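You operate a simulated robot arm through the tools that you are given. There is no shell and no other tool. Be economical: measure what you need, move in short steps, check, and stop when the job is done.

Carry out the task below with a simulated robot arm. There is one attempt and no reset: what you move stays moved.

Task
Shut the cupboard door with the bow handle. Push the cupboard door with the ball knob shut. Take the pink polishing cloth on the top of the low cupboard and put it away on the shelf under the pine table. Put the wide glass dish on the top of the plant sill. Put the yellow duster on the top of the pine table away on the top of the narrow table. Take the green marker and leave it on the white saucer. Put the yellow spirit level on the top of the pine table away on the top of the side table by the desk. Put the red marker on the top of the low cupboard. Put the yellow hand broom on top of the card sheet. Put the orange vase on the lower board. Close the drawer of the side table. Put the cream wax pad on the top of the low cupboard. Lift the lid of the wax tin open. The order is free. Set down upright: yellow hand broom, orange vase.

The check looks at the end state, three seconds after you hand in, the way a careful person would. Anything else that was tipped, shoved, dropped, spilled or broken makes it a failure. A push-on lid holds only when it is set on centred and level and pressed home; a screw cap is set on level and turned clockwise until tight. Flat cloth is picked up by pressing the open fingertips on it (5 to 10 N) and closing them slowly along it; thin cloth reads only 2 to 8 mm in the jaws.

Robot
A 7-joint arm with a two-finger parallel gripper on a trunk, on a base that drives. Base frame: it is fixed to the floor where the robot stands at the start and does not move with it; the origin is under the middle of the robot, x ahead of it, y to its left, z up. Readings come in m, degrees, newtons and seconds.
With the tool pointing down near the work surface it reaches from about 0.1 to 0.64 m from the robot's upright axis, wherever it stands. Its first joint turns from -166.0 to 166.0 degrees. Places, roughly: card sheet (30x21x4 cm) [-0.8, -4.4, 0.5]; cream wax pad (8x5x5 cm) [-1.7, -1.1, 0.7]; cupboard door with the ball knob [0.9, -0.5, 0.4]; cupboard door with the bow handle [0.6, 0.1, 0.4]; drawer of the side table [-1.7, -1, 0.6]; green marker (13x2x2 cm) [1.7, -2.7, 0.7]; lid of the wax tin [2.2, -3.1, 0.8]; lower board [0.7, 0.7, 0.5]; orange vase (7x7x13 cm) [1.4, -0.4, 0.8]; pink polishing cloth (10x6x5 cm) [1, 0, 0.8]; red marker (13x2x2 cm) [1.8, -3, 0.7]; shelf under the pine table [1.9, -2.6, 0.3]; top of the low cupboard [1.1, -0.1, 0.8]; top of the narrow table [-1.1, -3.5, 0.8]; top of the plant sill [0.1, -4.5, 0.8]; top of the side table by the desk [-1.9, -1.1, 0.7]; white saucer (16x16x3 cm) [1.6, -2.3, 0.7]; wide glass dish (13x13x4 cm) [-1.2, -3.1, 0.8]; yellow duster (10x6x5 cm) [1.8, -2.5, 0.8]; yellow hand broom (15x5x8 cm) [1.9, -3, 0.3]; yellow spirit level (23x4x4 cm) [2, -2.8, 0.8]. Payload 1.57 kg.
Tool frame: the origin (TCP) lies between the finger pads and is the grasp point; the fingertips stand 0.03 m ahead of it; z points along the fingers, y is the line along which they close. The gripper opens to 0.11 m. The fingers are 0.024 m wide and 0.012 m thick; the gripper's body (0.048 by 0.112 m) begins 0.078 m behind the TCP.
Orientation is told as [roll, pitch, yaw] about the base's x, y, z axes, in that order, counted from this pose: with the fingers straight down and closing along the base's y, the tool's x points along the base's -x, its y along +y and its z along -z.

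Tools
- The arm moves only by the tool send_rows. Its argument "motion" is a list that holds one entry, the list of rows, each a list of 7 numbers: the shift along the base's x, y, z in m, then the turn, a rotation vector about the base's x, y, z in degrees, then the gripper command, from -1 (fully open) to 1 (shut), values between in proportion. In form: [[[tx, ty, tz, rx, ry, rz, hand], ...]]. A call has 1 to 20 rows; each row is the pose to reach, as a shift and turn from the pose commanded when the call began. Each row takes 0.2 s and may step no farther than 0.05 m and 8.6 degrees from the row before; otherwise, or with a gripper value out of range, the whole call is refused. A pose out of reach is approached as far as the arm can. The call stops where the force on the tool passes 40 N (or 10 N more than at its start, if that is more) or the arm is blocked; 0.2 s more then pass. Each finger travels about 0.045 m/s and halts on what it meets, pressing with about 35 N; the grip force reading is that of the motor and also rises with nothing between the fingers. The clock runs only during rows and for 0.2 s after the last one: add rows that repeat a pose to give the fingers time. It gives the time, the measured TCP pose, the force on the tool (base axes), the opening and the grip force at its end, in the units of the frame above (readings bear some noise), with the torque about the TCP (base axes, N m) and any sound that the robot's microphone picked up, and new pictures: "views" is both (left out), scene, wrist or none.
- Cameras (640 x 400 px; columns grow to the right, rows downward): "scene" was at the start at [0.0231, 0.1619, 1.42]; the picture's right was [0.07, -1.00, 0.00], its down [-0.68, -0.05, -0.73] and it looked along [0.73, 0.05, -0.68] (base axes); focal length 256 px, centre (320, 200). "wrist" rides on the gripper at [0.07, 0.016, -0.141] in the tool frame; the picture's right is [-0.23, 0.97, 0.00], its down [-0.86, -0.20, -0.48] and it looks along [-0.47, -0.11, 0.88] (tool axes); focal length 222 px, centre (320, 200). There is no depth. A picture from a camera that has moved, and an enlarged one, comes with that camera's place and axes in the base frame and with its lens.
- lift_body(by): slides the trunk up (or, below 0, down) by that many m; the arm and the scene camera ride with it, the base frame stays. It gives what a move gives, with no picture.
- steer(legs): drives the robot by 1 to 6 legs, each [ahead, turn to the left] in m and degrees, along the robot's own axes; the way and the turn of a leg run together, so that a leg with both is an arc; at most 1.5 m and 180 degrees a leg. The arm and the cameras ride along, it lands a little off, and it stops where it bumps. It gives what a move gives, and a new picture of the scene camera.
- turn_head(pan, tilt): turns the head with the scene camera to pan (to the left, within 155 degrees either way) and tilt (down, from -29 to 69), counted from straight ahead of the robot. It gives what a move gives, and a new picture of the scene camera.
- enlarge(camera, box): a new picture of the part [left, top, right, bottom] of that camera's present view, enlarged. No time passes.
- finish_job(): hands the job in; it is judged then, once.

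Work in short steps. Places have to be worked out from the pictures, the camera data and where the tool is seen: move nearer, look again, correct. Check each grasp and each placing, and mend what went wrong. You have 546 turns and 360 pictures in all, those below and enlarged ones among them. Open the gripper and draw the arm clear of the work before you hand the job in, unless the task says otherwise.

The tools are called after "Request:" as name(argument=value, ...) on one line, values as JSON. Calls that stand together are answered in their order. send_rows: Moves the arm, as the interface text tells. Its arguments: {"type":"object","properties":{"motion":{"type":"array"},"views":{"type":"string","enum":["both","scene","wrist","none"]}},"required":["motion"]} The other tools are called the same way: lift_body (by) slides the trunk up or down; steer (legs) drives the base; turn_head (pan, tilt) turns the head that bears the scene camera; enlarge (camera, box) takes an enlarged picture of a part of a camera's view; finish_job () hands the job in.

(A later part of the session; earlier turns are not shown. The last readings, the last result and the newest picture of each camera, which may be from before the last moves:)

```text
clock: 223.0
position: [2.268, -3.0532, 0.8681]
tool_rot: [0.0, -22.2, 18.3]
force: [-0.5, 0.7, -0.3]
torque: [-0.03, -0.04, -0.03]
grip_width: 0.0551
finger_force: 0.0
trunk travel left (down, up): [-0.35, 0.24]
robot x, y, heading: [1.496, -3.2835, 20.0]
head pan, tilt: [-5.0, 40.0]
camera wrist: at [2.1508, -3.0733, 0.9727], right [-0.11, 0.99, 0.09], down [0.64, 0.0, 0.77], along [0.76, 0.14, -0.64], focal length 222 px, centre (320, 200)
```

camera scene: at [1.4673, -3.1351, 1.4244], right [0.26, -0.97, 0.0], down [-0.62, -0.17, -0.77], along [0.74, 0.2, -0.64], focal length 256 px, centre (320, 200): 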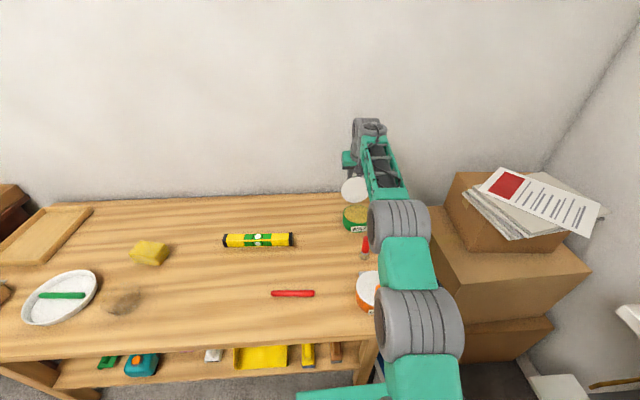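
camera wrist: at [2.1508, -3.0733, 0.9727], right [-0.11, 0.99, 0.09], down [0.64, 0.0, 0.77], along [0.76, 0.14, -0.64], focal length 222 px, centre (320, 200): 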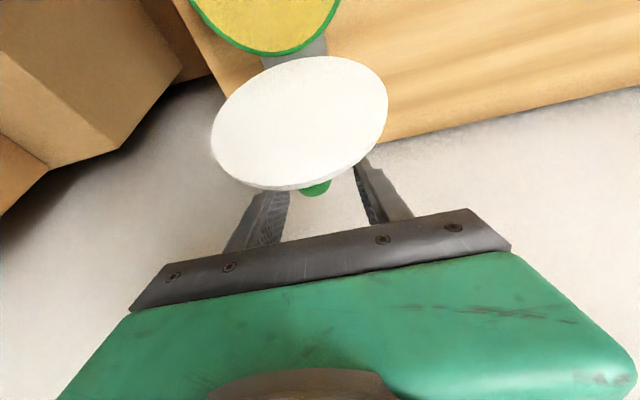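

It stays open. I rise straight up, then back.

Request:
send_rows(motion=[[[0, 0, 0.03, 0, 0, 0, 0], [0, 0, 0.07, 0, 0, 0, 0], [0, 0, 0.11, 0, 0, 0, 0], [-0.03, -0.01, 0.13, 0, 0, 0, 0], [-0.07, -0.025, 0.14, 0, 0, 0, 0], [-0.11, -0.04, 0.15, 0, 0, 0, 0], [-0.15, -0.055, 0.16, 0, 0, 0, 0], [-0.19, -0.07, 0.16, 0, 0, 0, 0], [-0.23, -0.085, 0.16, 0, 0, 0, 0]]], views="both")

```text
clock: 225.0
position: [2.0383, -3.1389, 1.0296]
tool_rot: [0.0, -22.2, 18.3]
force: [1.0, 0.1, -0.2]
torque: [-0.01, -0.01, 0.03]
grip_width: 0.0549
finger_force: 0.2
out of reach, approached as far as the arm can: row 2, 3
trunk travel left (down, up): [-0.35, 0.24]
robot x, y, heading: [1.4939, -3.28, 19.9]
head pan, tilt: [-5.0, 40.0]
camera scene: at [1.468, -3.1333, 1.424], right [0.26, -0.97, 0.0], down [-0.62, -0.17, -0.77], along [0.74, 0.2, -0.64], focal length 256 px, centre (320, 200)
camera wrist: at [1.9213, -3.1602, 1.1339], right [-0.1, 0.99, 0.09], down [0.64, 0.0, 0.77], along [0.76, 0.14, -0.64], focal length 222 px, centre (320, 200)
```

scene: 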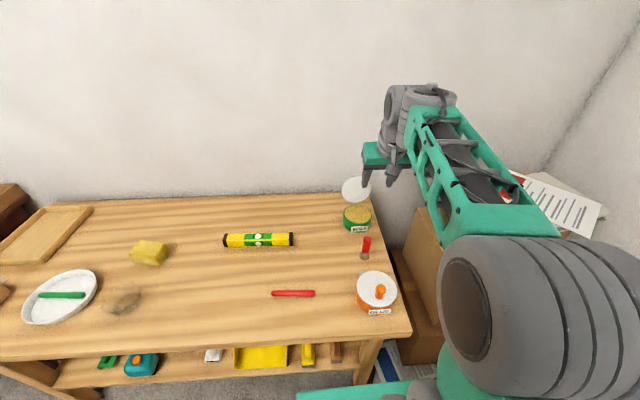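
wrist: 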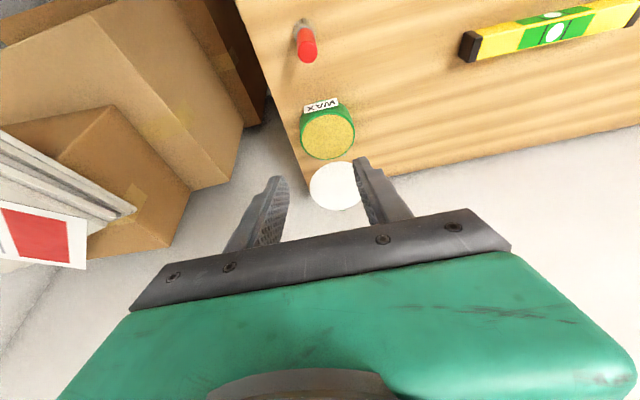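

Lid open and nothing disturbed. Next the yellow hand broom on the lower shelf (≈(1.846,-2.983), aligned with depth). I back off, shift left and lower the trunk.

Request:
steer(legs=[[-0.32, 0], [0, 90], [0.17, 0], [0, -91]])

Request:
send_rows(motion=[[[-0.02, -0.007, 0, 2.3, -6.7, 0, 0], [-0.04, -0.014, 0, 4.6, -13.4, 0, 0], [-0.05, -0.017, 0, 6.9, -20.1, 0, 0]]], views="none")

```text
clock: 235.8
position: [1.699, -3.1251, 1.0295]
tool_rot: [0.0, -22.1, 14.4]
force: [0.4, 0.1, 1.0]
torque: [0.03, -0.03, 0.01]
grip_width: 0.0551
finger_force: 0.1
trunk travel left (down, up): [-0.35, 0.24]
robot x, y, heading: [1.1452, -3.2316, 16.2]
head pan, tilt: [-5.0, 40.0]
camera scene: at [1.13, -3.0803, 1.424], right [0.19, -0.98, 0.0], down [-0.63, -0.12, -0.77], along [0.75, 0.15, -0.64], focal length 256 px, centre (320, 200)
```

scene: 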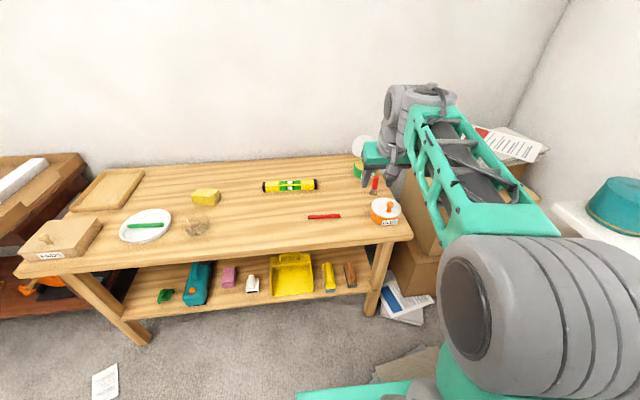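

```text
clock: 236.6
position: [1.6489, -3.1409, 1.0284]
tool_rot: [2.3, -43.4, 13.0]
force: [-0.3, 0.2, 0.5]
torque: [0.02, 0.01, 0.02]
grip_width: 0.0549
finger_force: 0.1
trunk travel left (down, up): [-0.35, 0.24]
robot x, y, heading: [1.1491, -3.2308, 16.3]
head pan, tilt: [-5.0, 40.0]
```

Request:
steer(legs=[[0, 3.2]])

Request:
lift_body(by=-0.34)

Request:
turn_head(pan=0, tilt=35)

```text
clock: 237.4
position: [1.6449, -3.1128, 1.0286]
tool_rot: [2.3, -43.3, 16.2]
force: [0.3, 0.2, -0.6]
torque: [0.01, 0.0, 0.01]
grip_width: 0.055
finger_force: 0.1
trunk travel left (down, up): [-0.35, 0.24]
robot x, y, heading: [1.1497, -3.2328, 19.5]
head pan, tilt: [-5.0, 40.0]
camera scene: at [1.1217, -3.0815, 1.424], right [0.25, -0.97, 0.0], down [-0.62, -0.16, -0.77], along [0.74, 0.19, -0.64], focal length 256 px, centre (320, 200)
```

scene: 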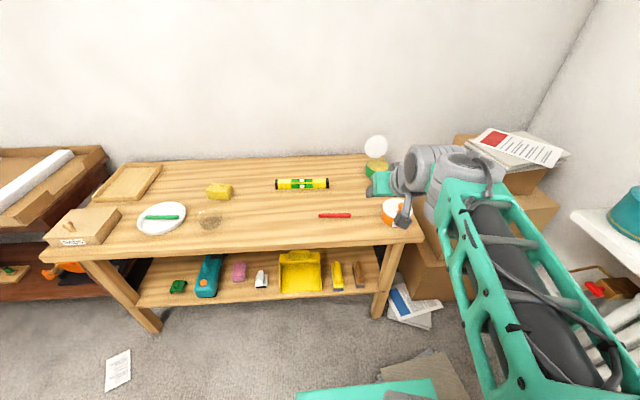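

```text
clock: 240.7
position: [1.6438, -3.1127, 0.6884]
tool_rot: [2.3, -43.5, 16.3]
force: [-0.3, -0.4, -0.5]
torque: [-0.01, 0.01, 0.01]
grip_width: 0.0548
finger_force: 0.0
trunk travel left (down, up): [-0.01, 0.58]
robot x, y, heading: [1.1476, -3.2333, 19.4]
head pan, tilt: [-5.0, 40.0]
```

```text
clock: 241.4
position: [1.6439, -3.1133, 0.6901]
tool_rot: [2.3, -43.3, 16.3]
force: [0.8, -1.4, 0.0]
torque: [0.01, -0.01, -0.01]
grip_width: 0.0553
finger_force: 0.0
trunk travel left (down, up): [-0.01, 0.58]
robot x, y, heading: [1.1483, -3.2305, 19.5]
head pan, tilt: [0.0, 35.0]
camera scene: at [1.1224, -3.0735, 1.0916], right [0.33, -0.94, 0.0], down [-0.54, -0.19, -0.82], along [0.77, 0.27, -0.57], focal length 256 px, centre (320, 200)
```

scene: 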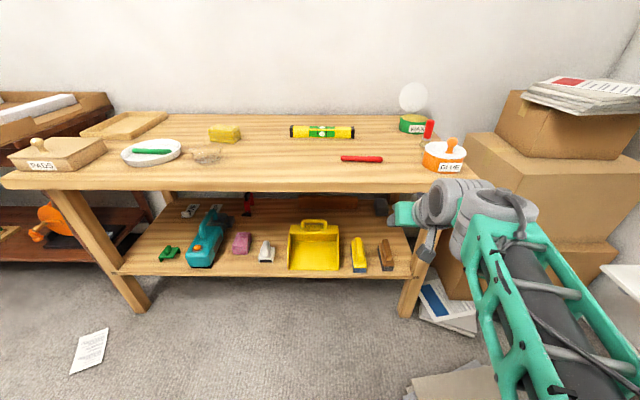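

Broom handle confirmed at ≈(1.845,-2.981). I lower in front of the table, aligned with it, then drive in 0.13.

Request:
send_rows(motion=[[[-0.004, 0.011, -0.045, -0.5, -0.2, 0.3, 0], [-0.008, 0.022, -0.09, -1, -0.3, 0.6, 0], [-0.012, 0.033, -0.135, -1.6, -0.5, 1.1, 0], [-0.016, 0.044, -0.18, -1.6, -0.5, 1.1, 0], [-0.0185, 0.053, -0.22, -1.6, -0.5, 1.1, 0], [-0.0185, 0.053, -0.25, -1.6, -0.5, 1.1, 0]]], views="none")

Request:
steer(legs=[[0.12, 0]])

Request:
send_rows(motion=[[[0, 0, 0, 0, 0, 0, 0]]], views="wrist")

```text
clock: 242.8
position: [1.6284, -3.0602, 0.4392]
tool_rot: [-0.1, -43.3, 19.0]
force: [0.3, 0.1, 0.5]
torque: [0.0, 0.01, -0.01]
grip_width: 0.055
finger_force: 0.2
trunk travel left (down, up): [-0.01, 0.58]
robot x, y, heading: [1.1438, -3.2322, 19.3]
head pan, tilt: [0.0, 35.0]
```

```text
clock: 244.0
position: [1.7421, -3.0174, 0.4394]
tool_rot: [0.0, -43.4, 19.1]
force: [0.7, -0.2, 1.0]
torque: [-0.03, -0.02, 0.03]
grip_width: 0.0549
finger_force: 0.0
trunk travel left (down, up): [-0.01, 0.58]
robot x, y, heading: [1.2581, -3.1909, 19.5]
head pan, tilt: [0.0, 35.0]
camera scene: at [1.2376, -3.0328, 1.0916], right [0.33, -0.94, 0.0], down [-0.54, -0.19, -0.82], along [0.77, 0.27, -0.57], focal length 256 px, centre (320, 200)
```

scene: 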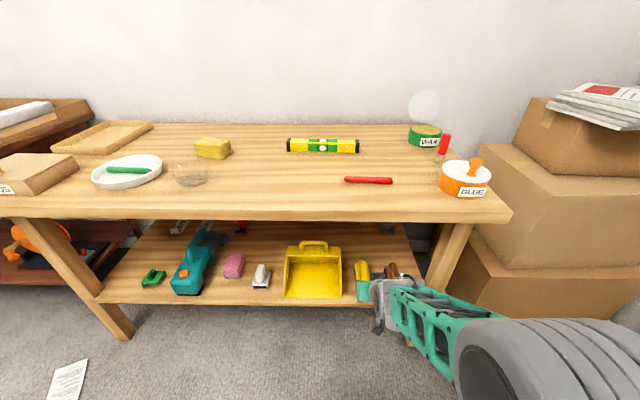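

```text
clock: 244.4
position: [1.743, -3.0182, 0.4385]
tool_rot: [-0.1, -43.4, 19.1]
force: [0.1, -0.5, -0.6]
torque: [0.01, -0.04, -0.01]
grip_width: 0.0552
finger_force: 0.1
trunk travel left (down, up): [-0.01, 0.58]
robot x, y, heading: [1.2605, -3.1902, 19.3]
head pan, tilt: [0.0, 35.0]
camera wrist: at [1.5968, -3.0505, 0.4938], right [-0.16, 0.97, 0.16], down [0.34, -0.09, 0.94], along [0.93, 0.2, -0.32], focal length 222 px, centre (320, 200)
```

wrist: 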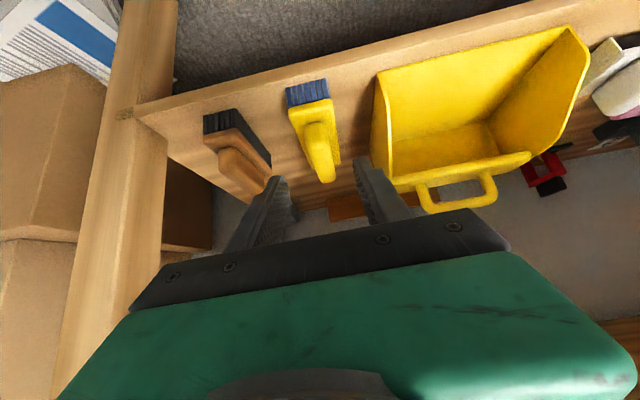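

Fingers are aligned with the broom handle. I move forward above it, then down.

Request:
send_rows(motion=[[[0.03, 0.01, 0, 0, 0, 0, 0], [0.06, 0.02, -0.005, 0, 0, 0, 0], [0.083, 0.028, -0.015, 0, 0, 0, 0], [0.083, 0.028, -0.035, 0, 0, 0, 0], [0.083, 0.028, -0.05, 0, 0, 0, 0]]], views="wrist")

```text
clock: 245.6
position: [1.8245, -2.9904, 0.3889]
tool_rot: [-0.2, -43.5, 19.0]
force: [0.0, 0.3, 0.2]
torque: [-0.01, 0.02, -0.02]
grip_width: 0.0551
finger_force: 0.0
trunk travel left (down, up): [-0.01, 0.58]
robot x, y, heading: [1.2605, -3.1913, 19.7]
head pan, tilt: [0.0, 35.0]
camera wrist: at [1.6799, -3.0216, 0.4431], right [-0.16, 0.97, 0.16], down [0.34, -0.09, 0.94], along [0.93, 0.2, -0.32], focal length 222 px, centre (320, 200)
```

wrist: 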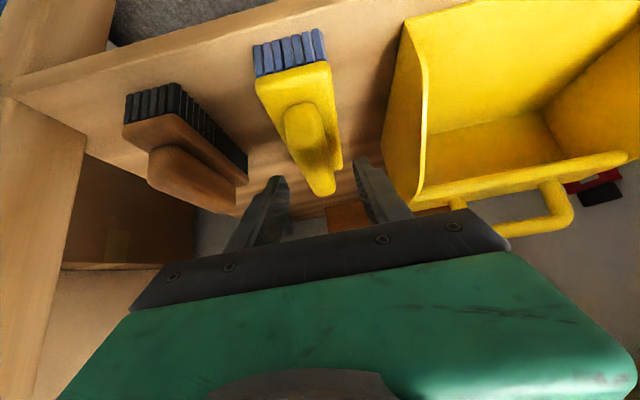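

Handle centre ≈(1.83,-2.988), right between the pads. I lower the last 2.4 cm and close.

Request:
send_rows(motion=[[[0, 0, -0.008, 0, 0, 0, 0], [0, 0, -0.016, 0, 0, 0, 0], [0, 0, -0.024, 0, 0, 0, 0]]], views="wrist")

```text
clock: 246.4
position: [1.8246, -2.9904, 0.3642]
tool_rot: [0.0, -43.3, 19.1]
force: [-1.0, -0.4, 0.5]
torque: [0.01, 0.02, 0.04]
grip_width: 0.0547
finger_force: 0.0
trunk travel left (down, up): [-0.01, 0.58]
robot x, y, heading: [1.2668, -3.1921, 19.3]
head pan, tilt: [0.0, 35.0]
camera wrist: at [1.6801, -3.0224, 0.4192], right [-0.16, 0.97, 0.16], down [0.34, -0.09, 0.94], along [0.93, 0.2, -0.32], focal length 222 px, centre (320, 200)
```

wrist: 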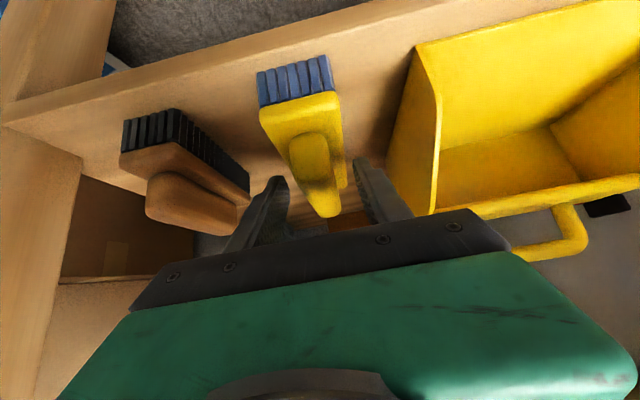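

Request:
send_rows(motion=[[[0, 0, -0.002, 0, 0, 0, 0.2], [0, 0, -0.003, 0, 0, 0, 0.5], [0, 0, -0.003, 0, 0, 0, 0.8], [0, 0, -0.003, 0, 0, 0, 1], [0, 0, -0.003, 0, 0, 0, 1]]], views="wrist")

```text
clock: 247.6
position: [1.8253, -2.9897, 0.3617]
tool_rot: [-0.2, -43.3, 19.2]
force: [0.7, 0.3, 1.1]
torque: [0.05, -0.11, 0.03]
grip_width: 0.0256
finger_force: 34.6
trunk travel left (down, up): [-0.01, 0.58]
robot x, y, heading: [1.2631, -3.1927, 19.6]
head pan, tilt: [0.0, 35.0]
camera wrist: at [1.68, -3.0223, 0.4167], right [-0.16, 0.97, 0.16], down [0.34, -0.09, 0.94], along [0.93, 0.2, -0.32], focal length 222 px, centre (320, 200)
```

wrist: 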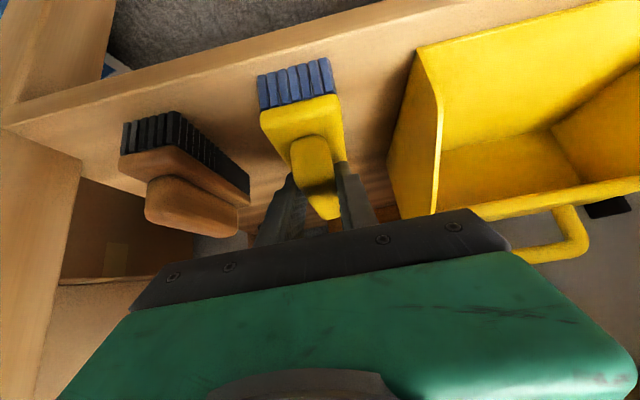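

Gripped (26 mm). I lift and pull back out.

Request:
send_rows(motion=[[[0, 0, 0.02, 0, 0, 0, 1], [0, 0, 0.05, 0, 0, 0, 1], [-0.02, -0.007, 0.07, 0, 0, 0, 1], [-0.05, -0.017, 0.08, 0, 0, 0, 1], [-0.08, -0.028, 0.08, 0, 0, 0, 1]]], views="wrist")

Request:
steer(legs=[[-0.35, 0]])

```text
clock: 248.8
position: [1.7427, -3.0161, 0.4413]
tool_rot: [-0.2, -43.4, 19.0]
force: [0.2, 0.4, -1.4]
torque: [-0.02, -0.02, -0.03]
grip_width: 0.0256
finger_force: 35.7
trunk travel left (down, up): [-0.01, 0.58]
robot x, y, heading: [1.2655, -3.1849, 19.6]
head pan, tilt: [0.0, 35.0]
camera wrist: at [1.5972, -3.0486, 0.4971], right [-0.16, 0.97, 0.16], down [0.34, -0.09, 0.94], along [0.93, 0.2, -0.32], focal length 222 px, centre (320, 200)
```

wrist: 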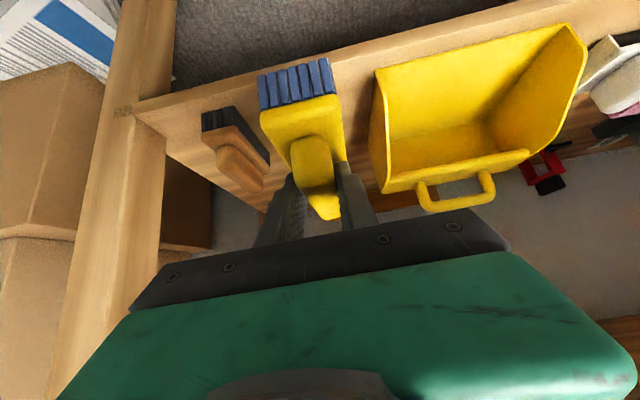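

```text
clock: 251.1
position: [1.4079, -3.1349, 0.4424]
tool_rot: [0.0, -43.3, 18.9]
force: [-0.2, -0.4, -1.7]
torque: [0.04, 0.03, -0.03]
grip_width: 0.0256
finger_force: 34.2
trunk travel left (down, up): [-0.01, 0.58]
robot x, y, heading: [0.925, -3.3059, 19.3]
head pan, tilt: [0.0, 35.0]
camera scene: at [0.903, -3.1505, 1.0916], right [0.33, -0.94, 0.0], down [-0.54, -0.19, -0.82], along [0.77, 0.27, -0.57], focal length 256 px, centre (320, 200)
```

scene: 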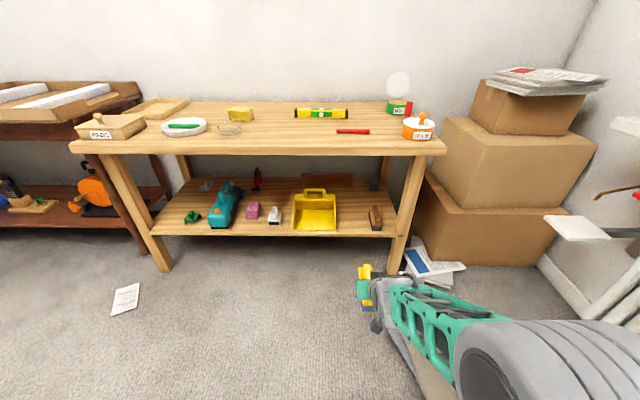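

Broom is out cleanly. I raise the trunk for travel and turn toward the window corner where the card sheet should be.

Request:
lift_body(by=0.34)

Request:
steer(legs=[[-0.3, 0], [0, -160]])

```text
clock: 254.5
position: [1.4081, -3.1377, 0.7813]
tool_rot: [-0.1, -43.3, 18.8]
force: [-0.2, 0.3, -0.9]
torque: [-0.01, 0.02, -0.01]
grip_width: 0.0254
finger_force: 35.2
trunk travel left (down, up): [-0.35, 0.24]
robot x, y, heading: [0.9247, -3.3043, 19.5]
head pan, tilt: [0.0, 35.0]
```

```text
clock: 263.2
position: [0.2372, -3.7136, 0.7816]
tool_rot: [-0.1, -43.3, -143.6]
force: [0.0, -0.3, -1.2]
torque: [0.0, -0.02, 0.04]
grip_width: 0.0253
finger_force: 34.5
trunk travel left (down, up): [-0.35, 0.24]
robot x, y, heading: [0.6419, -3.4065, -143.4]
head pan, tilt: [0.0, 35.0]
camera scene: at [0.7144, -3.545, 1.4316], right [-0.6, 0.8, 0.0], down [0.46, 0.34, -0.82], along [-0.66, -0.49, -0.57], focal length 256 px, centre (320, 200)
```

scene: 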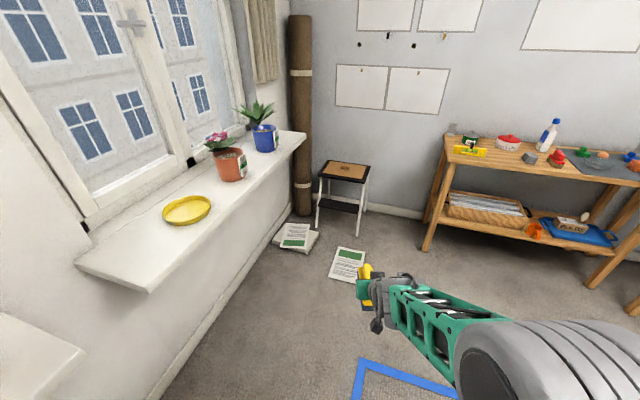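

The step stool carries the card sheet at about (-0.80,-4.44). I raise the trunk and approach from the room's middle, keeping clear of the narrow table and the papers.

Request:
lift_body(by=0.2)

Request:
steer(legs=[[0, -60], [1.03, 0], [0, 94.4], [0.55, 0]])

Request:
turn_head(pan=0, tilt=45)

```text
clock: 265.3
position: [0.2361, -3.7135, 0.981]
tool_rot: [-0.2, -43.3, -143.6]
force: [-0.3, -0.2, -0.4]
torque: [0.04, -0.02, -0.01]
grip_width: 0.0251
finger_force: 35.0
trunk travel left (down, up): [-0.55, 0.04]
robot x, y, heading: [0.6417, -3.4048, -143.4]
head pan, tilt: [0.0, 35.0]
```

```text
clock: 280.0
position: [-0.7009, -3.9607, 0.982]
tool_rot: [-0.1, -43.3, -113.1]
force: [0.8, -0.4, -0.1]
torque: [0.03, -0.03, 0.0]
grip_width: 0.0251
finger_force: 34.7
trunk travel left (down, up): [-0.55, 0.04]
robot x, y, heading: [-0.5072, -3.4878, -112.8]
head pan, tilt: [0.0, 35.0]
camera scene: at [-0.3743, -3.572, 1.6316], right [-0.92, 0.39, 0.0], down [0.22, 0.53, -0.82], along [-0.32, -0.76, -0.57], focal length 256 px, centre (320, 200)
```

scene: 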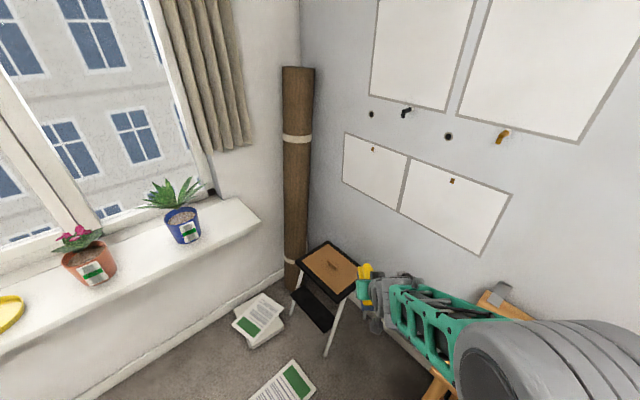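

```text
clock: 280.7
position: [-0.7006, -3.9599, 0.9807]
tool_rot: [-0.1, -43.3, -113.1]
force: [0.0, 0.0, -1.4]
torque: [0.04, 0.0, -0.01]
grip_width: 0.0253
finger_force: 34.9
trunk travel left (down, up): [-0.55, 0.04]
robot x, y, heading: [-0.5061, -3.4862, -112.9]
head pan, tilt: [0.0, 45.0]
camera scene: at [-0.3716, -3.5656, 1.6168], right [-0.92, 0.39, 0.0], down [0.27, 0.65, -0.71], along [-0.27, -0.65, -0.71], focal length 256 px, centre (320, 200)
```

scene: 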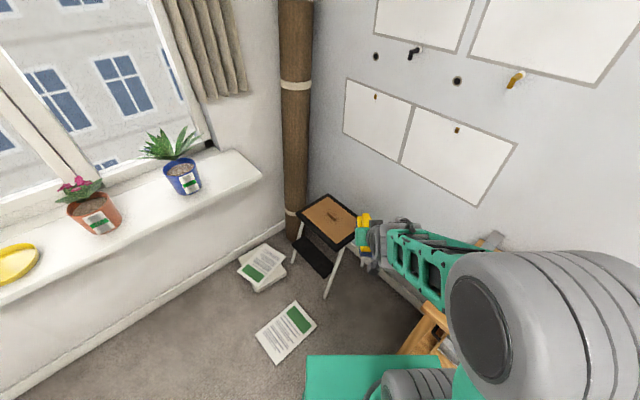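

Card centre ≈(-0.81,-4.45). I turn slightly left to clear the table leg and drive 0.23 closer, then lower the trunk.

Request:
steer(legs=[[0, 8], [0.23, 0]])

Request:
lift_body(by=-0.25)

Request:
send_rows(motion=[[[0, 0, 0, 0, 0, 0, 1]]], views="both")

```text
clock: 283.0
position: [-0.6921, -4.2035, 0.9823]
tool_rot: [-0.1, -43.2, -105.2]
force: [0.8, 0.1, -0.4]
torque: [0.03, -0.01, -0.02]
grip_width: 0.0254
finger_force: 35.1
trunk travel left (down, up): [-0.55, 0.04]
robot x, y, heading: [-0.5649, -3.7084, -104.8]
head pan, tilt: [0.0, 45.0]
camera scene: at [-0.4206, -3.768, 1.6168], right [-0.97, 0.26, 0.0], down [0.18, 0.68, -0.71], along [-0.18, -0.68, -0.71], focal length 256 px, centre (320, 200)
```

scene: 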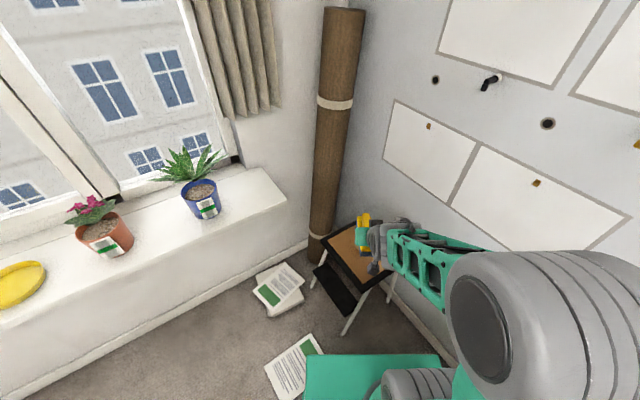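

```text
clock: 285.6
position: [-0.6931, -4.2029, 0.7318]
tool_rot: [-0.1, -43.4, -105.2]
force: [0.5, 0.3, -1.4]
torque: [0.05, 0.01, -0.01]
grip_width: 0.0252
finger_force: 35.1
trunk travel left (down, up): [-0.3, 0.29]
robot x, y, heading: [-0.564, -3.7073, -104.7]
head pan, tilt: [0.0, 45.0]
```

```text
clock: 286.0
position: [-0.6919, -4.2032, 0.732]
tool_rot: [-0.1, -43.2, -105.3]
force: [-0.1, -0.9, -0.2]
torque: [0.03, -0.02, -0.01]
grip_width: 0.0256
finger_force: 35.2
trunk travel left (down, up): [-0.3, 0.29]
robot x, y, heading: [-0.559, -3.7051, -104.7]
head pan, tilt: [0.0, 45.0]
camera scene: at [-0.4204, -3.7675, 1.3668], right [-0.97, 0.26, 0.0], down [0.18, 0.68, -0.71], along [-0.18, -0.68, -0.71], focal length 256 px, centre (320, 200)
camera wrist: at [-0.6383, -4.0642, 0.7869], right [0.9, -0.42, 0.16], down [-0.27, -0.23, 0.94], along [-0.35, -0.88, -0.32], focal length 222 px, centre (320, 200)
```

scene: 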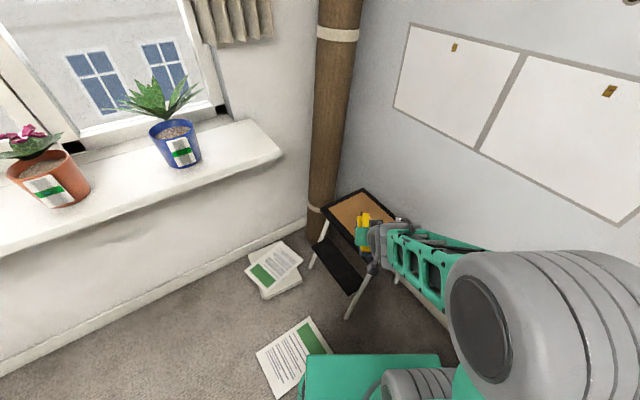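
wrist: 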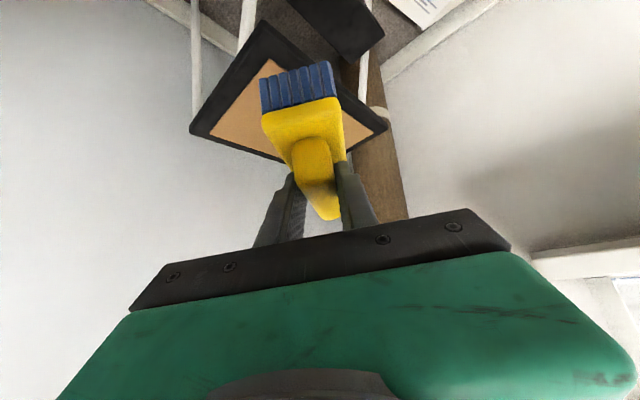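

From the wrist view the card centre is ≈(-0.80,-4.415). I move the broom over it and look again.

Request:
send_rows(motion=[[[-0.02, -0.04, 0, 0, 0, 0, 1], [-0.04, -0.08, 0, 0, 0, 0, 1], [-0.06, -0.12, 0, 0, 0, 0, 1], [-0.08, -0.16, -0.01, 0, 0, 0, 1], [-0.1, -0.195, -0.03, 0, 0, 0, 1], [-0.1, -0.195, -0.06, 0, 0, 0, 1]]], views="both")

```text
clock: 287.4
position: [-0.7914, -4.3973, 0.6731]
tool_rot: [-0.1, -43.4, -105.2]
force: [-0.1, 0.0, -0.4]
torque: [0.04, -0.03, -0.02]
grip_width: 0.0255
finger_force: 35.7
trunk travel left (down, up): [-0.3, 0.29]
robot x, y, heading: [-0.5638, -3.7092, -104.7]
head pan, tilt: [0.0, 45.0]
camera scene: at [-0.4205, -3.7675, 1.3668], right [-0.97, 0.26, 0.0], down [0.18, 0.68, -0.71], along [-0.18, -0.68, -0.71], focal length 256 px, centre (320, 200)
camera wrist: at [-0.7374, -4.2586, 0.7272], right [0.9, -0.42, 0.16], down [-0.27, -0.23, 0.94], along [-0.35, -0.88, -0.32], focal length 222 px, centre (320, 200)
```

scene: 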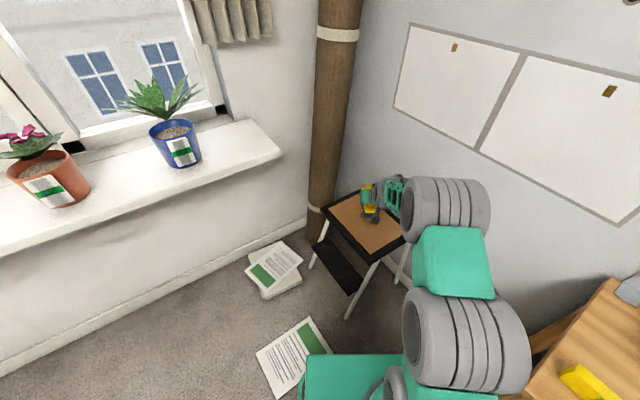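
wrist: 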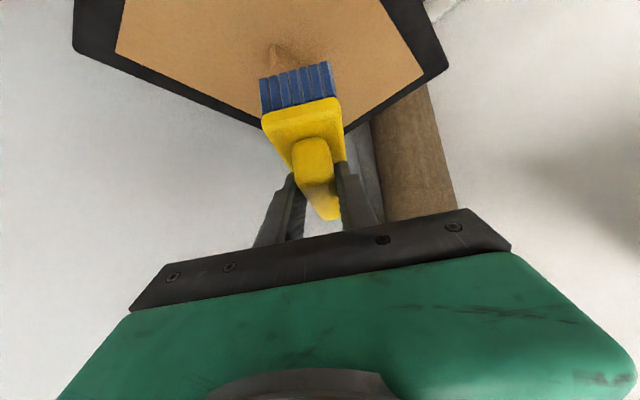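

The broom is over the card's middle. I lower it, feeling for contact.

Request:
send_rows(motion=[[[0, 0, -0.03, 0, 0, 0, 1], [0, 0, -0.06, 0, 0, 0, 1], [0, 0, -0.07, 0, 0, 0, 1], [0, 0, -0.078, 0, 0, 0, 1]]], views="wrist")

```text
clock: 288.4
position: [-0.792, -4.3967, 0.5943]
tool_rot: [0.0, -43.5, -105.2]
force: [0.3, -0.4, -0.8]
torque: [0.03, 0.02, -0.02]
grip_width: 0.0255
finger_force: 35.1
trunk travel left (down, up): [-0.3, 0.29]
robot x, y, heading: [-0.5614, -3.7108, -104.9]
head pan, tilt: [0.0, 45.0]
camera wrist: at [-0.7388, -4.2582, 0.6489], right [0.9, -0.42, 0.16], down [-0.27, -0.23, 0.94], along [-0.35, -0.88, -0.32], focal length 222 px, centre (320, 200)
```

wrist: 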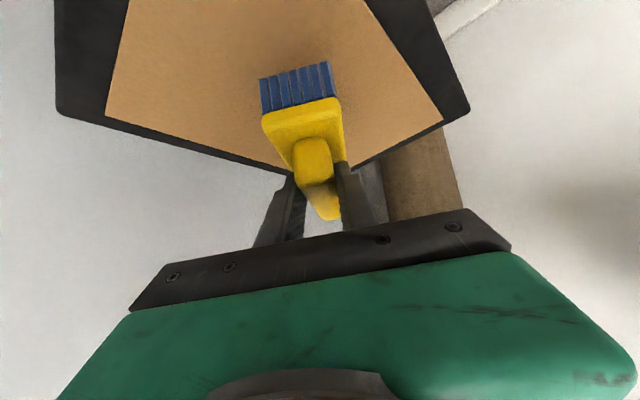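

Request:
send_rows(motion=[[[0, 0, -0.006, 0, 0, 0, 1], [0, 0, -0.012, 0, 0, 0, 1], [0, 0, -0.018, 0, 0, 0, 1], [0, 0, -0.022, 0, 0, 0, 1]]], views="none")

Request:
send_rows(motion=[[[0, 0, -0.004, 0, 0, 0, 1], [0, 0, -0.008, 0, 0, 0, 1]]], views="wrist")

```text
clock: 289.5
position: [-0.795, -4.4039, 0.5839]
tool_rot: [-0.4, -44.7, -105.1]
force: [-1.6, -3.4, 8.7]
torque: [-0.29, 0.32, 0.11]
grip_width: 0.0255
finger_force: 34.9
trunk travel left (down, up): [-0.3, 0.29]
robot x, y, heading: [-0.5624, -3.7076, -104.6]
head pan, tilt: [0.0, 45.0]
stopped in row 4: the force on the tool passed its limit (the readings are from after the stop); the commanded pose is now the measured one
```

```text
clock: 290.1
position: [-0.7953, -4.4065, 0.5828]
tool_rot: [-0.5, -45.5, -104.9]
force: [-1.4, -3.0, 10.0]
torque: [-0.18, 0.34, 0.02]
grip_width: 0.0257
finger_force: 34.7
trunk travel left (down, up): [-0.3, 0.29]
robot x, y, heading: [-0.5652, -3.7097, -105.0]
head pan, tilt: [0.0, 45.0]
stopped in row 2: the force on the tool passed its limit (the readings are from after the stop); the commanded pose is now the measured one
camera wrist: at [-0.7407, -4.267, 0.6325], right [0.9, -0.41, 0.16], down [-0.26, -0.2, 0.95], along [-0.36, -0.89, -0.28], focal length 222 px, centre (320, 200)
```

wrist: 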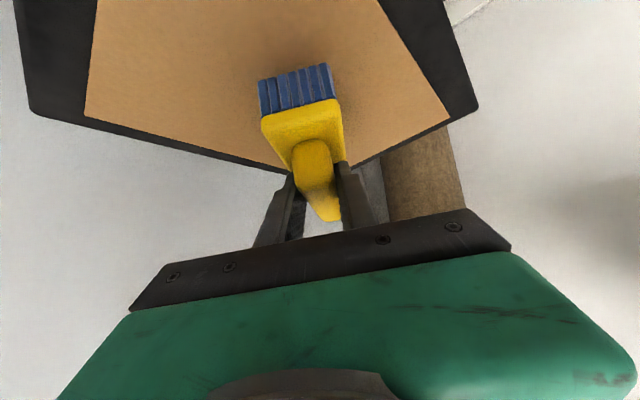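

Contact (card top z≈0.506). I undo the 2° tilt that the pressing caused and release slowly.

Request:
send_rows(motion=[[[0, 0.003, 0.002, 1.9, -0.5, 0, 1], [0, 0.003, 0.001, 1.9, -0.5, 0, 1]]], views="none")

Request:
send_rows(motion=[[[0, 0, 0, 0, 0, 0, 0.6], [0, 0, 0, 0, 0, 0, 0.4], [0, 0, 0, 0, 0, 0, 0.2], [0, 0, 0, 0, 0, 0, 0.1]]], views="wrist")

```text
clock: 290.7
position: [-0.7952, -4.4056, 0.5828]
tool_rot: [-0.3, -43.3, -105.1]
force: [0.0, -4.0, 14.6]
torque: [-1.31, 0.12, 0.05]
grip_width: 0.0254
finger_force: 35.0
trunk travel left (down, up): [-0.3, 0.29]
robot x, y, heading: [-0.5674, -3.7084, -104.7]
head pan, tilt: [0.0, 45.0]
```

```text
clock: 291.7
position: [-0.7954, -4.4015, 0.583]
tool_rot: [-0.4, -43.2, -105.0]
force: [5.7, -0.1, 25.8]
torque: [-0.21, 0.29, 0.07]
grip_width: 0.0415
finger_force: 0.0
trunk travel left (down, up): [-0.3, 0.29]
robot x, y, heading: [-0.566, -3.7076, -105.0]
head pan, tilt: [0.0, 45.0]
camera wrist: at [-0.7405, -4.2636, 0.6381], right [0.9, -0.42, 0.15], down [-0.27, -0.23, 0.94], along [-0.35, -0.88, -0.32], focal length 222 px, centre (320, 200)
```

wrist: 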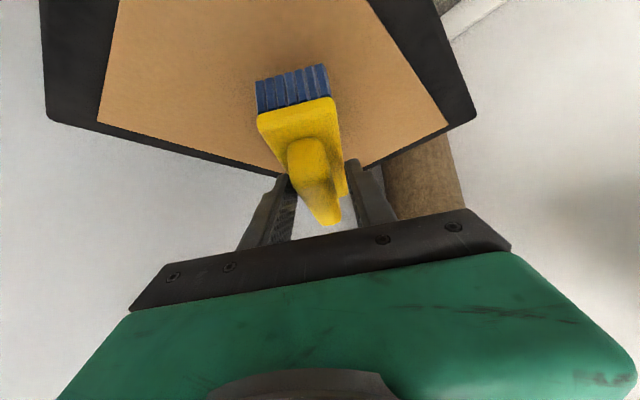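

Broom stands free; the tips press slightly on its base, so I rise straight up, then back.

Request:
send_rows(motion=[[[0, 0, 0.01, 0, 0, 0, 0.1], [0, 0, 0.03, 0, 0, 0, 0], [0, 0, 0.07, 0, 0, 0, 0], [0, 0, 0.11, 0, 0, 0, 0], [0.01, 0.04, 0.13, 0, 0, 0, 0], [0.02, 0.08, 0.14, 0, 0, 0, 0], [0.035, 0.125, 0.14, 0, 0, 0, 0], [0.045, 0.165, 0.14, 0, 0, 0, 0]]], views="both")

```text
clock: 293.5
position: [-0.7503, -4.2342, 0.721]
tool_rot: [-0.4, -43.1, -105.1]
force: [-0.1, -0.3, -0.8]
torque: [0.0, 0.01, 0.01]
grip_width: 0.0549
finger_force: 0.1
trunk travel left (down, up): [-0.3, 0.29]
robot x, y, heading: [-0.5647, -3.7072, -104.7]
head pan, tilt: [0.0, 45.0]
camera scene: at [-0.4204, -3.7675, 1.3668], right [-0.97, 0.26, 0.0], down [0.18, 0.68, -0.71], along [-0.18, -0.68, -0.71], focal length 256 px, centre (320, 200)
camera wrist: at [-0.6967, -4.0974, 0.7767], right [0.9, -0.42, 0.15], down [-0.27, -0.24, 0.93], along [-0.35, -0.88, -0.32], focal length 222 px, centre (320, 200)
```

scene: 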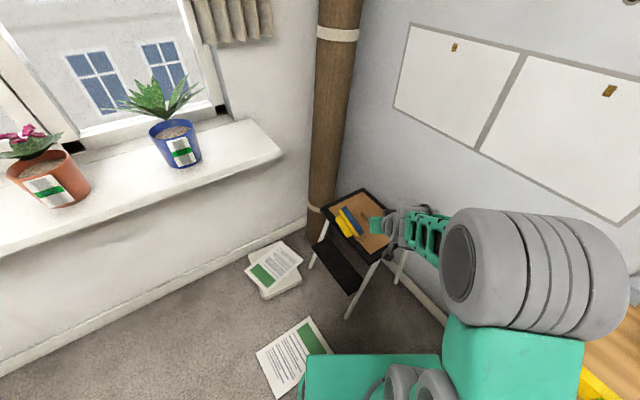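
wrist: 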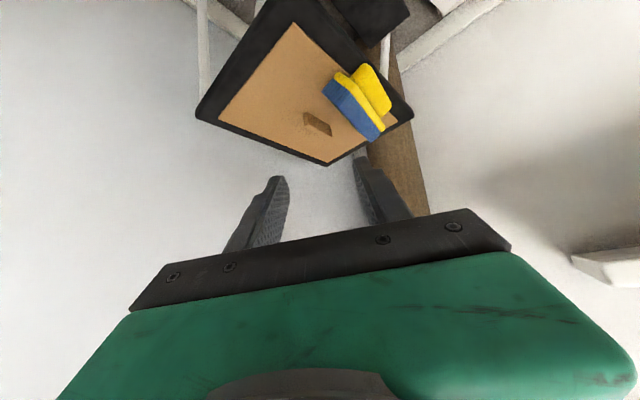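

The broom tipped: the card has a small knob in the middle on which it was set. I look closely to plan righting it.

Request:
enlarge(camera="wrist", box=[180, 0, 440, 180])

Request:
enlarge(camera="scene", box=[300, 170, 420, 260])

```text
2.22 times, centred on (310, 90) of wrist
camera zoom: at [-0.6967, -4.0974, 0.7767], right [0.9, -0.42, 0.15], down [-0.27, -0.24, 0.93], along [-0.35, -0.88, -0.32], focal length 494 px, centre (342, 444)
```

zoom: 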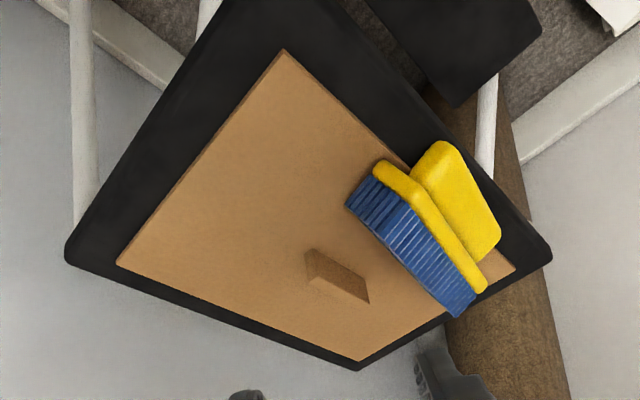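

```text
4.44 times, centred on (360, 215) of scene
camera zoom: at [-0.4204, -3.7675, 1.3668], right [-0.97, 0.26, 0.0], down [0.18, 0.68, -0.71], along [-0.18, -0.68, -0.71], focal length 1139 px, centre (142, 133)
```

zoom: 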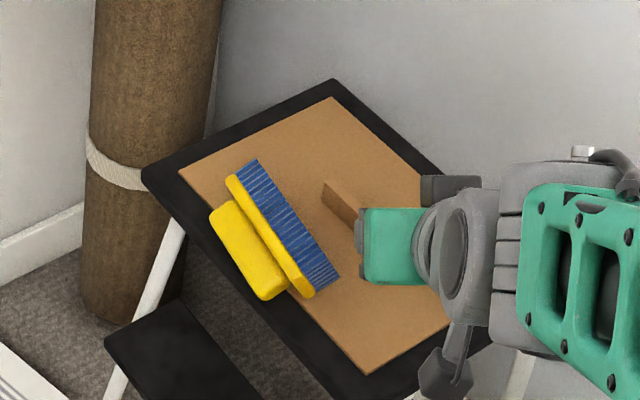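

Broom lies on its side, handle toward +u (room side), on the card. To right it I must grip the handle from the room side with a horizontal tool and turn it down. I first raise and fold the arm, then drive round.

Request:
lift_body(by=0.28)

Request:
send_rows(motion=[[[0.005, 0.02, 0.01, 6.9, -1.9, 0, 0], [0.01, 0.04, 0.02, 13.8, -3.7, 0, 0], [0.016, 0.06, 0.03, 20.7, -5.6, 0, 0], [0.021, 0.08, 0.04, 27.7, -7.5, 0, 0], [0.026, 0.1, 0.05, 34.6, -9.3, 0, 0], [0.031, 0.116, 0.06, 41.5, -11.2, 0, 0]]], views="none")

Request:
steer(legs=[[-0.5, 0], [0, 69], [1.22, 0], [0, -125]])

```text
clock: 296.3
position: [-0.7511, -4.2362, 1.0007]
tool_rot: [-0.3, -42.9, -105.0]
force: [0.0, -0.4, 0.0]
torque: [0.0, -0.02, 0.02]
grip_width: 0.055
finger_force: 0.1
trunk travel left (down, up): [-0.58, 0.01]
robot x, y, heading: [-0.5643, -3.7041, -104.8]
head pan, tilt: [0.0, 45.0]
```

```text
clock: 297.7
position: [-0.7192, -4.1197, 1.0594]
tool_rot: [-0.3, 0.3, -105.1]
force: [0.0, 0.6, -1.1]
torque: [0.02, 0.01, 0.0]
grip_width: 0.0552
finger_force: 0.0
trunk travel left (down, up): [-0.58, 0.01]
robot x, y, heading: [-0.5617, -3.7085, -104.8]
head pan, tilt: [0.0, 45.0]
```

```text
clock: 314.5
position: [0.1118, -4.033, 1.0601]
tool_rot: [-0.3, 0.0, -160.0]
force: [0.4, 0.0, 0.0]
torque: [-0.01, 0.0, 0.03]
grip_width: 0.055
finger_force: 0.0
trunk travel left (down, up): [-0.58, 0.01]
robot x, y, heading: [0.5401, -3.9246, -159.7]
head pan, tilt: [0.0, 45.0]
camera scene: at [0.5719, -4.0756, 1.6468], right [-0.35, 0.94, 0.0], down [0.66, 0.24, -0.71], along [-0.66, -0.24, -0.71], focal length 256 px, centre (320, 200)
```

scene: 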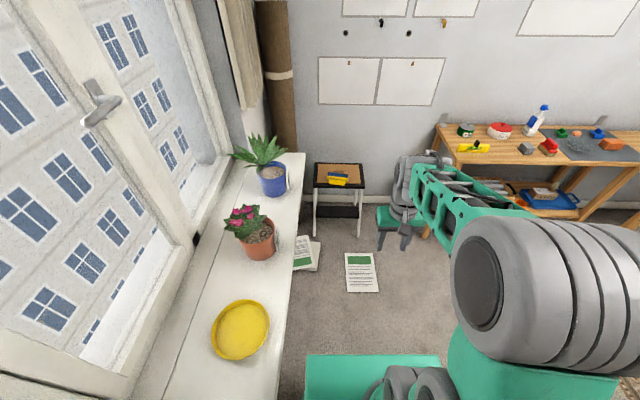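

Facing the stool now. Plan: with a vertical tool, grip the lying broom across its 8 cm height, shift it 2 cm so its handle overhangs the stool's edge, then grip the handle horizontally and turn it upright. I turn the tool 90° and drive closer.

Request:
send_rows(motion=[[[0, 0, 0, 0, 0, -8.2, -1], [0, 0, 0, 0, 0, -16.4, -1], [0, 0, 0, 0, 0, -24.6, -1], [0, 0, 0, 0, 0, -32.8, -1], [0, 0, 0, 0, 0, -41, -1], [0, 0, 0, 0, 0, -49.2, -1], [0, 0, 0, 0, 0, -57.4, -1], [0, 0, 0, 0, 0, -65.6, -1], [0, 0, 0, 0, 0, -73.8, -1], [0, 0, 0, 0, 0, -82, -1], [0, 0, 0, 0, 0, -90, -1]]], views="none")

Request:
steer(legs=[[0.64, 0]])

```text
clock: 316.9
position: [0.1117, -4.0333, 1.0609]
tool_rot: [-0.2, -0.1, 109.9]
force: [0.1, 0.2, -0.3]
torque: [-0.02, 0.03, -0.03]
grip_width: 0.11
finger_force: 0.0
trunk travel left (down, up): [-0.58, 0.01]
robot x, y, heading: [0.5401, -3.9232, -159.9]
head pan, tilt: [0.0, 45.0]
```

```text
clock: 320.5
position: [-0.5012, -4.2508, 1.0596]
tool_rot: [-0.3, 0.0, 109.4]
force: [-0.4, 0.4, -0.5]
torque: [0.02, 0.0, 0.03]
grip_width: 0.1103
finger_force: 0.1
trunk travel left (down, up): [-0.58, 0.01]
robot x, y, heading: [-0.0738, -4.1487, -160.2]
head pan, tilt: [0.0, 45.0]
camera scene: at [-0.0417, -4.2978, 1.6468], right [-0.34, 0.94, 0.0], down [0.67, 0.24, -0.71], along [-0.67, -0.24, -0.71], focal length 256 px, centre (320, 200)
```

scene: 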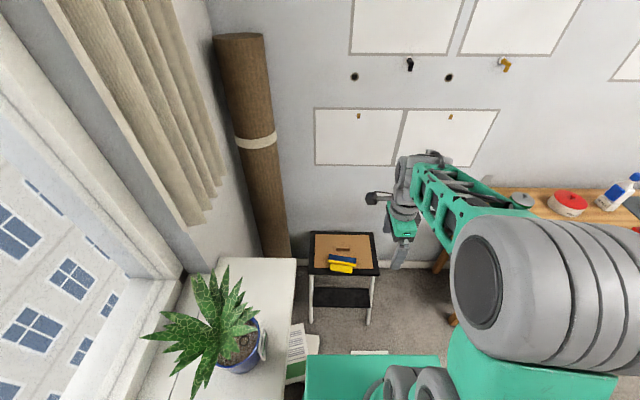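

Request:
enlarge(camera="scene", box=[300, 220, 390, 290])

```text
5.71 times, centred on (345, 255) of scene
camera zoom: at [-0.0417, -4.2978, 1.6468], right [-0.34, 0.94, 0.0], down [0.67, 0.24, -0.71], along [-0.67, -0.24, -0.71], focal length 1465 px, centre (177, -114)
```

zoom: 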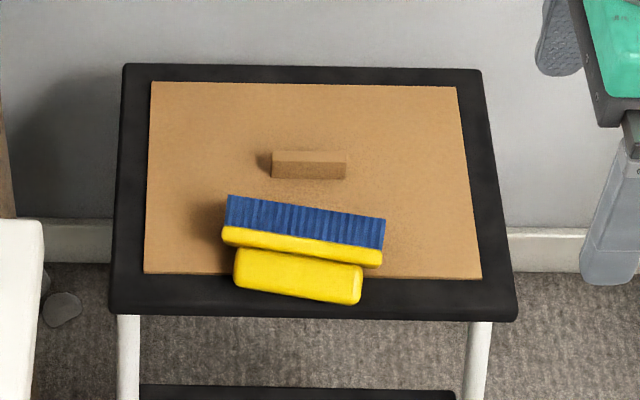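

Very clear: broom's long axis is ~9° off the stool edge, handle over the black frame. I drive 5 cm more, lower the trunk and hover over the broom.

Request:
steer(legs=[[0.05, 0]])

Request:
lift_body(by=-0.36)

Request:
send_rows(motion=[[[-0.04, -0.02, 0, 0, 0, -4, -1], [-0.08, -0.045, 0, 0, 0, -9, -1], [-0.12, -0.075, 0, 0, 0, -9, -1], [-0.15, -0.11, 0, 0, 0, -9, -1], [-0.155, -0.145, 0, 0, 0, -9, -1]]], views="both")

```text
clock: 321.4
position: [-0.5479, -4.2689, 1.0588]
tool_rot: [-0.3, 0.0, 109.3]
force: [0.3, 0.0, 0.0]
torque: [0.04, 0.01, -0.04]
grip_width: 0.1102
finger_force: 0.1
trunk travel left (down, up): [-0.58, 0.01]
robot x, y, heading: [-0.1207, -4.1642, -160.6]
head pan, tilt: [0.0, 45.0]
camera scene: at [-0.0895, -4.3149, 1.6468], right [-0.34, 0.94, 0.0], down [0.67, 0.24, -0.71], along [-0.67, -0.24, -0.71], focal length 256 px, centre (320, 200)
```

scene: 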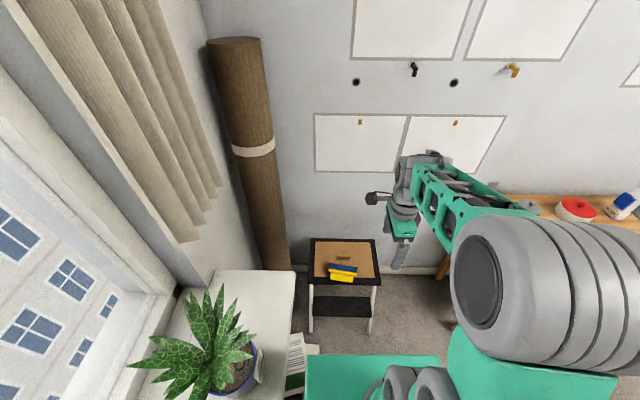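

```text
clock: 324.9
position: [-0.5487, -4.2668, 0.7004]
tool_rot: [-0.3, -0.1, 109.4]
force: [-0.6, -1.3, 0.5]
torque: [0.02, 0.05, 0.01]
grip_width: 0.1098
finger_force: 0.1
trunk travel left (down, up): [-0.22, 0.37]
robot x, y, heading: [-0.1232, -4.1632, -160.6]
head pan, tilt: [0.0, 45.0]
```

```text
clock: 326.1
position: [-0.702, -4.4135, 0.6996]
tool_rot: [-0.2, 0.0, 100.4]
force: [0.0, 0.6, 0.8]
torque: [-0.01, 0.02, 0.0]
grip_width: 0.1102
finger_force: 0.1
trunk travel left (down, up): [-0.22, 0.37]
robot x, y, heading: [-0.1202, -4.1625, -160.4]
head pan, tilt: [0.0, 45.0]
camera scene: at [-0.0885, -4.3143, 1.2868], right [-0.34, 0.94, 0.0], down [0.67, 0.24, -0.71], along [-0.67, -0.24, -0.71], focal length 256 px, centre (320, 200)
camera wrist: at [-0.7072, -4.4841, 0.842], right [-1.0, 0.05, -0.01], down [0.04, 0.88, 0.48], along [0.03, 0.48, -0.88], focal length 222 px, centre (320, 200)
```

scene: 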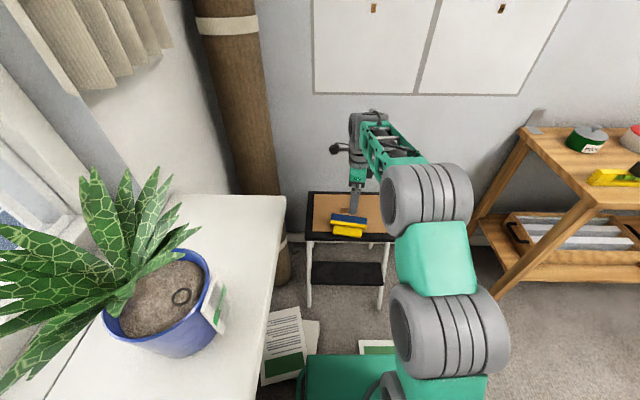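
wrist: 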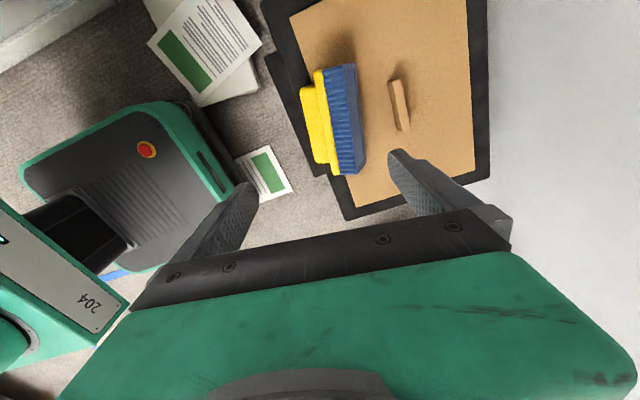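

Broom centre ≈(-0.718,-4.437). I adjust, narrow the opening to ~98 mm to miss the knob, and descend halfway.

Request:
send_rows(motion=[[[-0.008, -0.012, -0.02, 0, 0, -2, -0.9], [-0.016, -0.024, -0.05, 0, 0, -3, -0.78], [-0.016, -0.024, -0.085, 0, 0, -3, -0.78]]], views="wrist")

```text
clock: 326.9
position: [-0.7204, -4.4374, 0.6155]
tool_rot: [-0.1, 0.1, 97.4]
force: [0.7, -0.2, -0.5]
torque: [0.01, 0.01, 0.03]
grip_width: 0.098
finger_force: 0.0
trunk travel left (down, up): [-0.22, 0.37]
robot x, y, heading: [-0.1232, -4.1621, -160.5]
head pan, tilt: [0.0, 45.0]
camera wrist: at [-0.7286, -4.5086, 0.7565], right [-0.99, 0.1, 0.0], down [0.09, 0.87, 0.48], along [0.05, 0.48, -0.88], focal length 222 px, centre (320, 200)
```

wrist: 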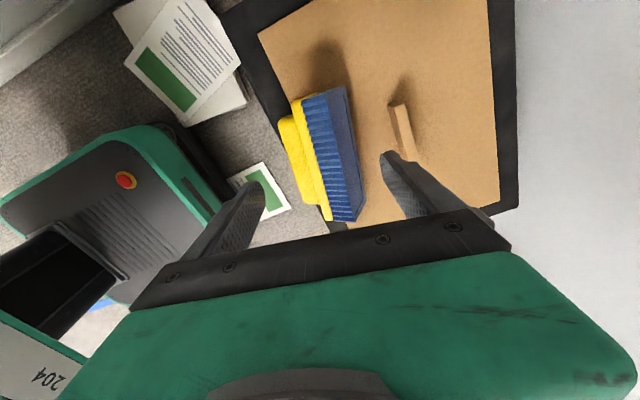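

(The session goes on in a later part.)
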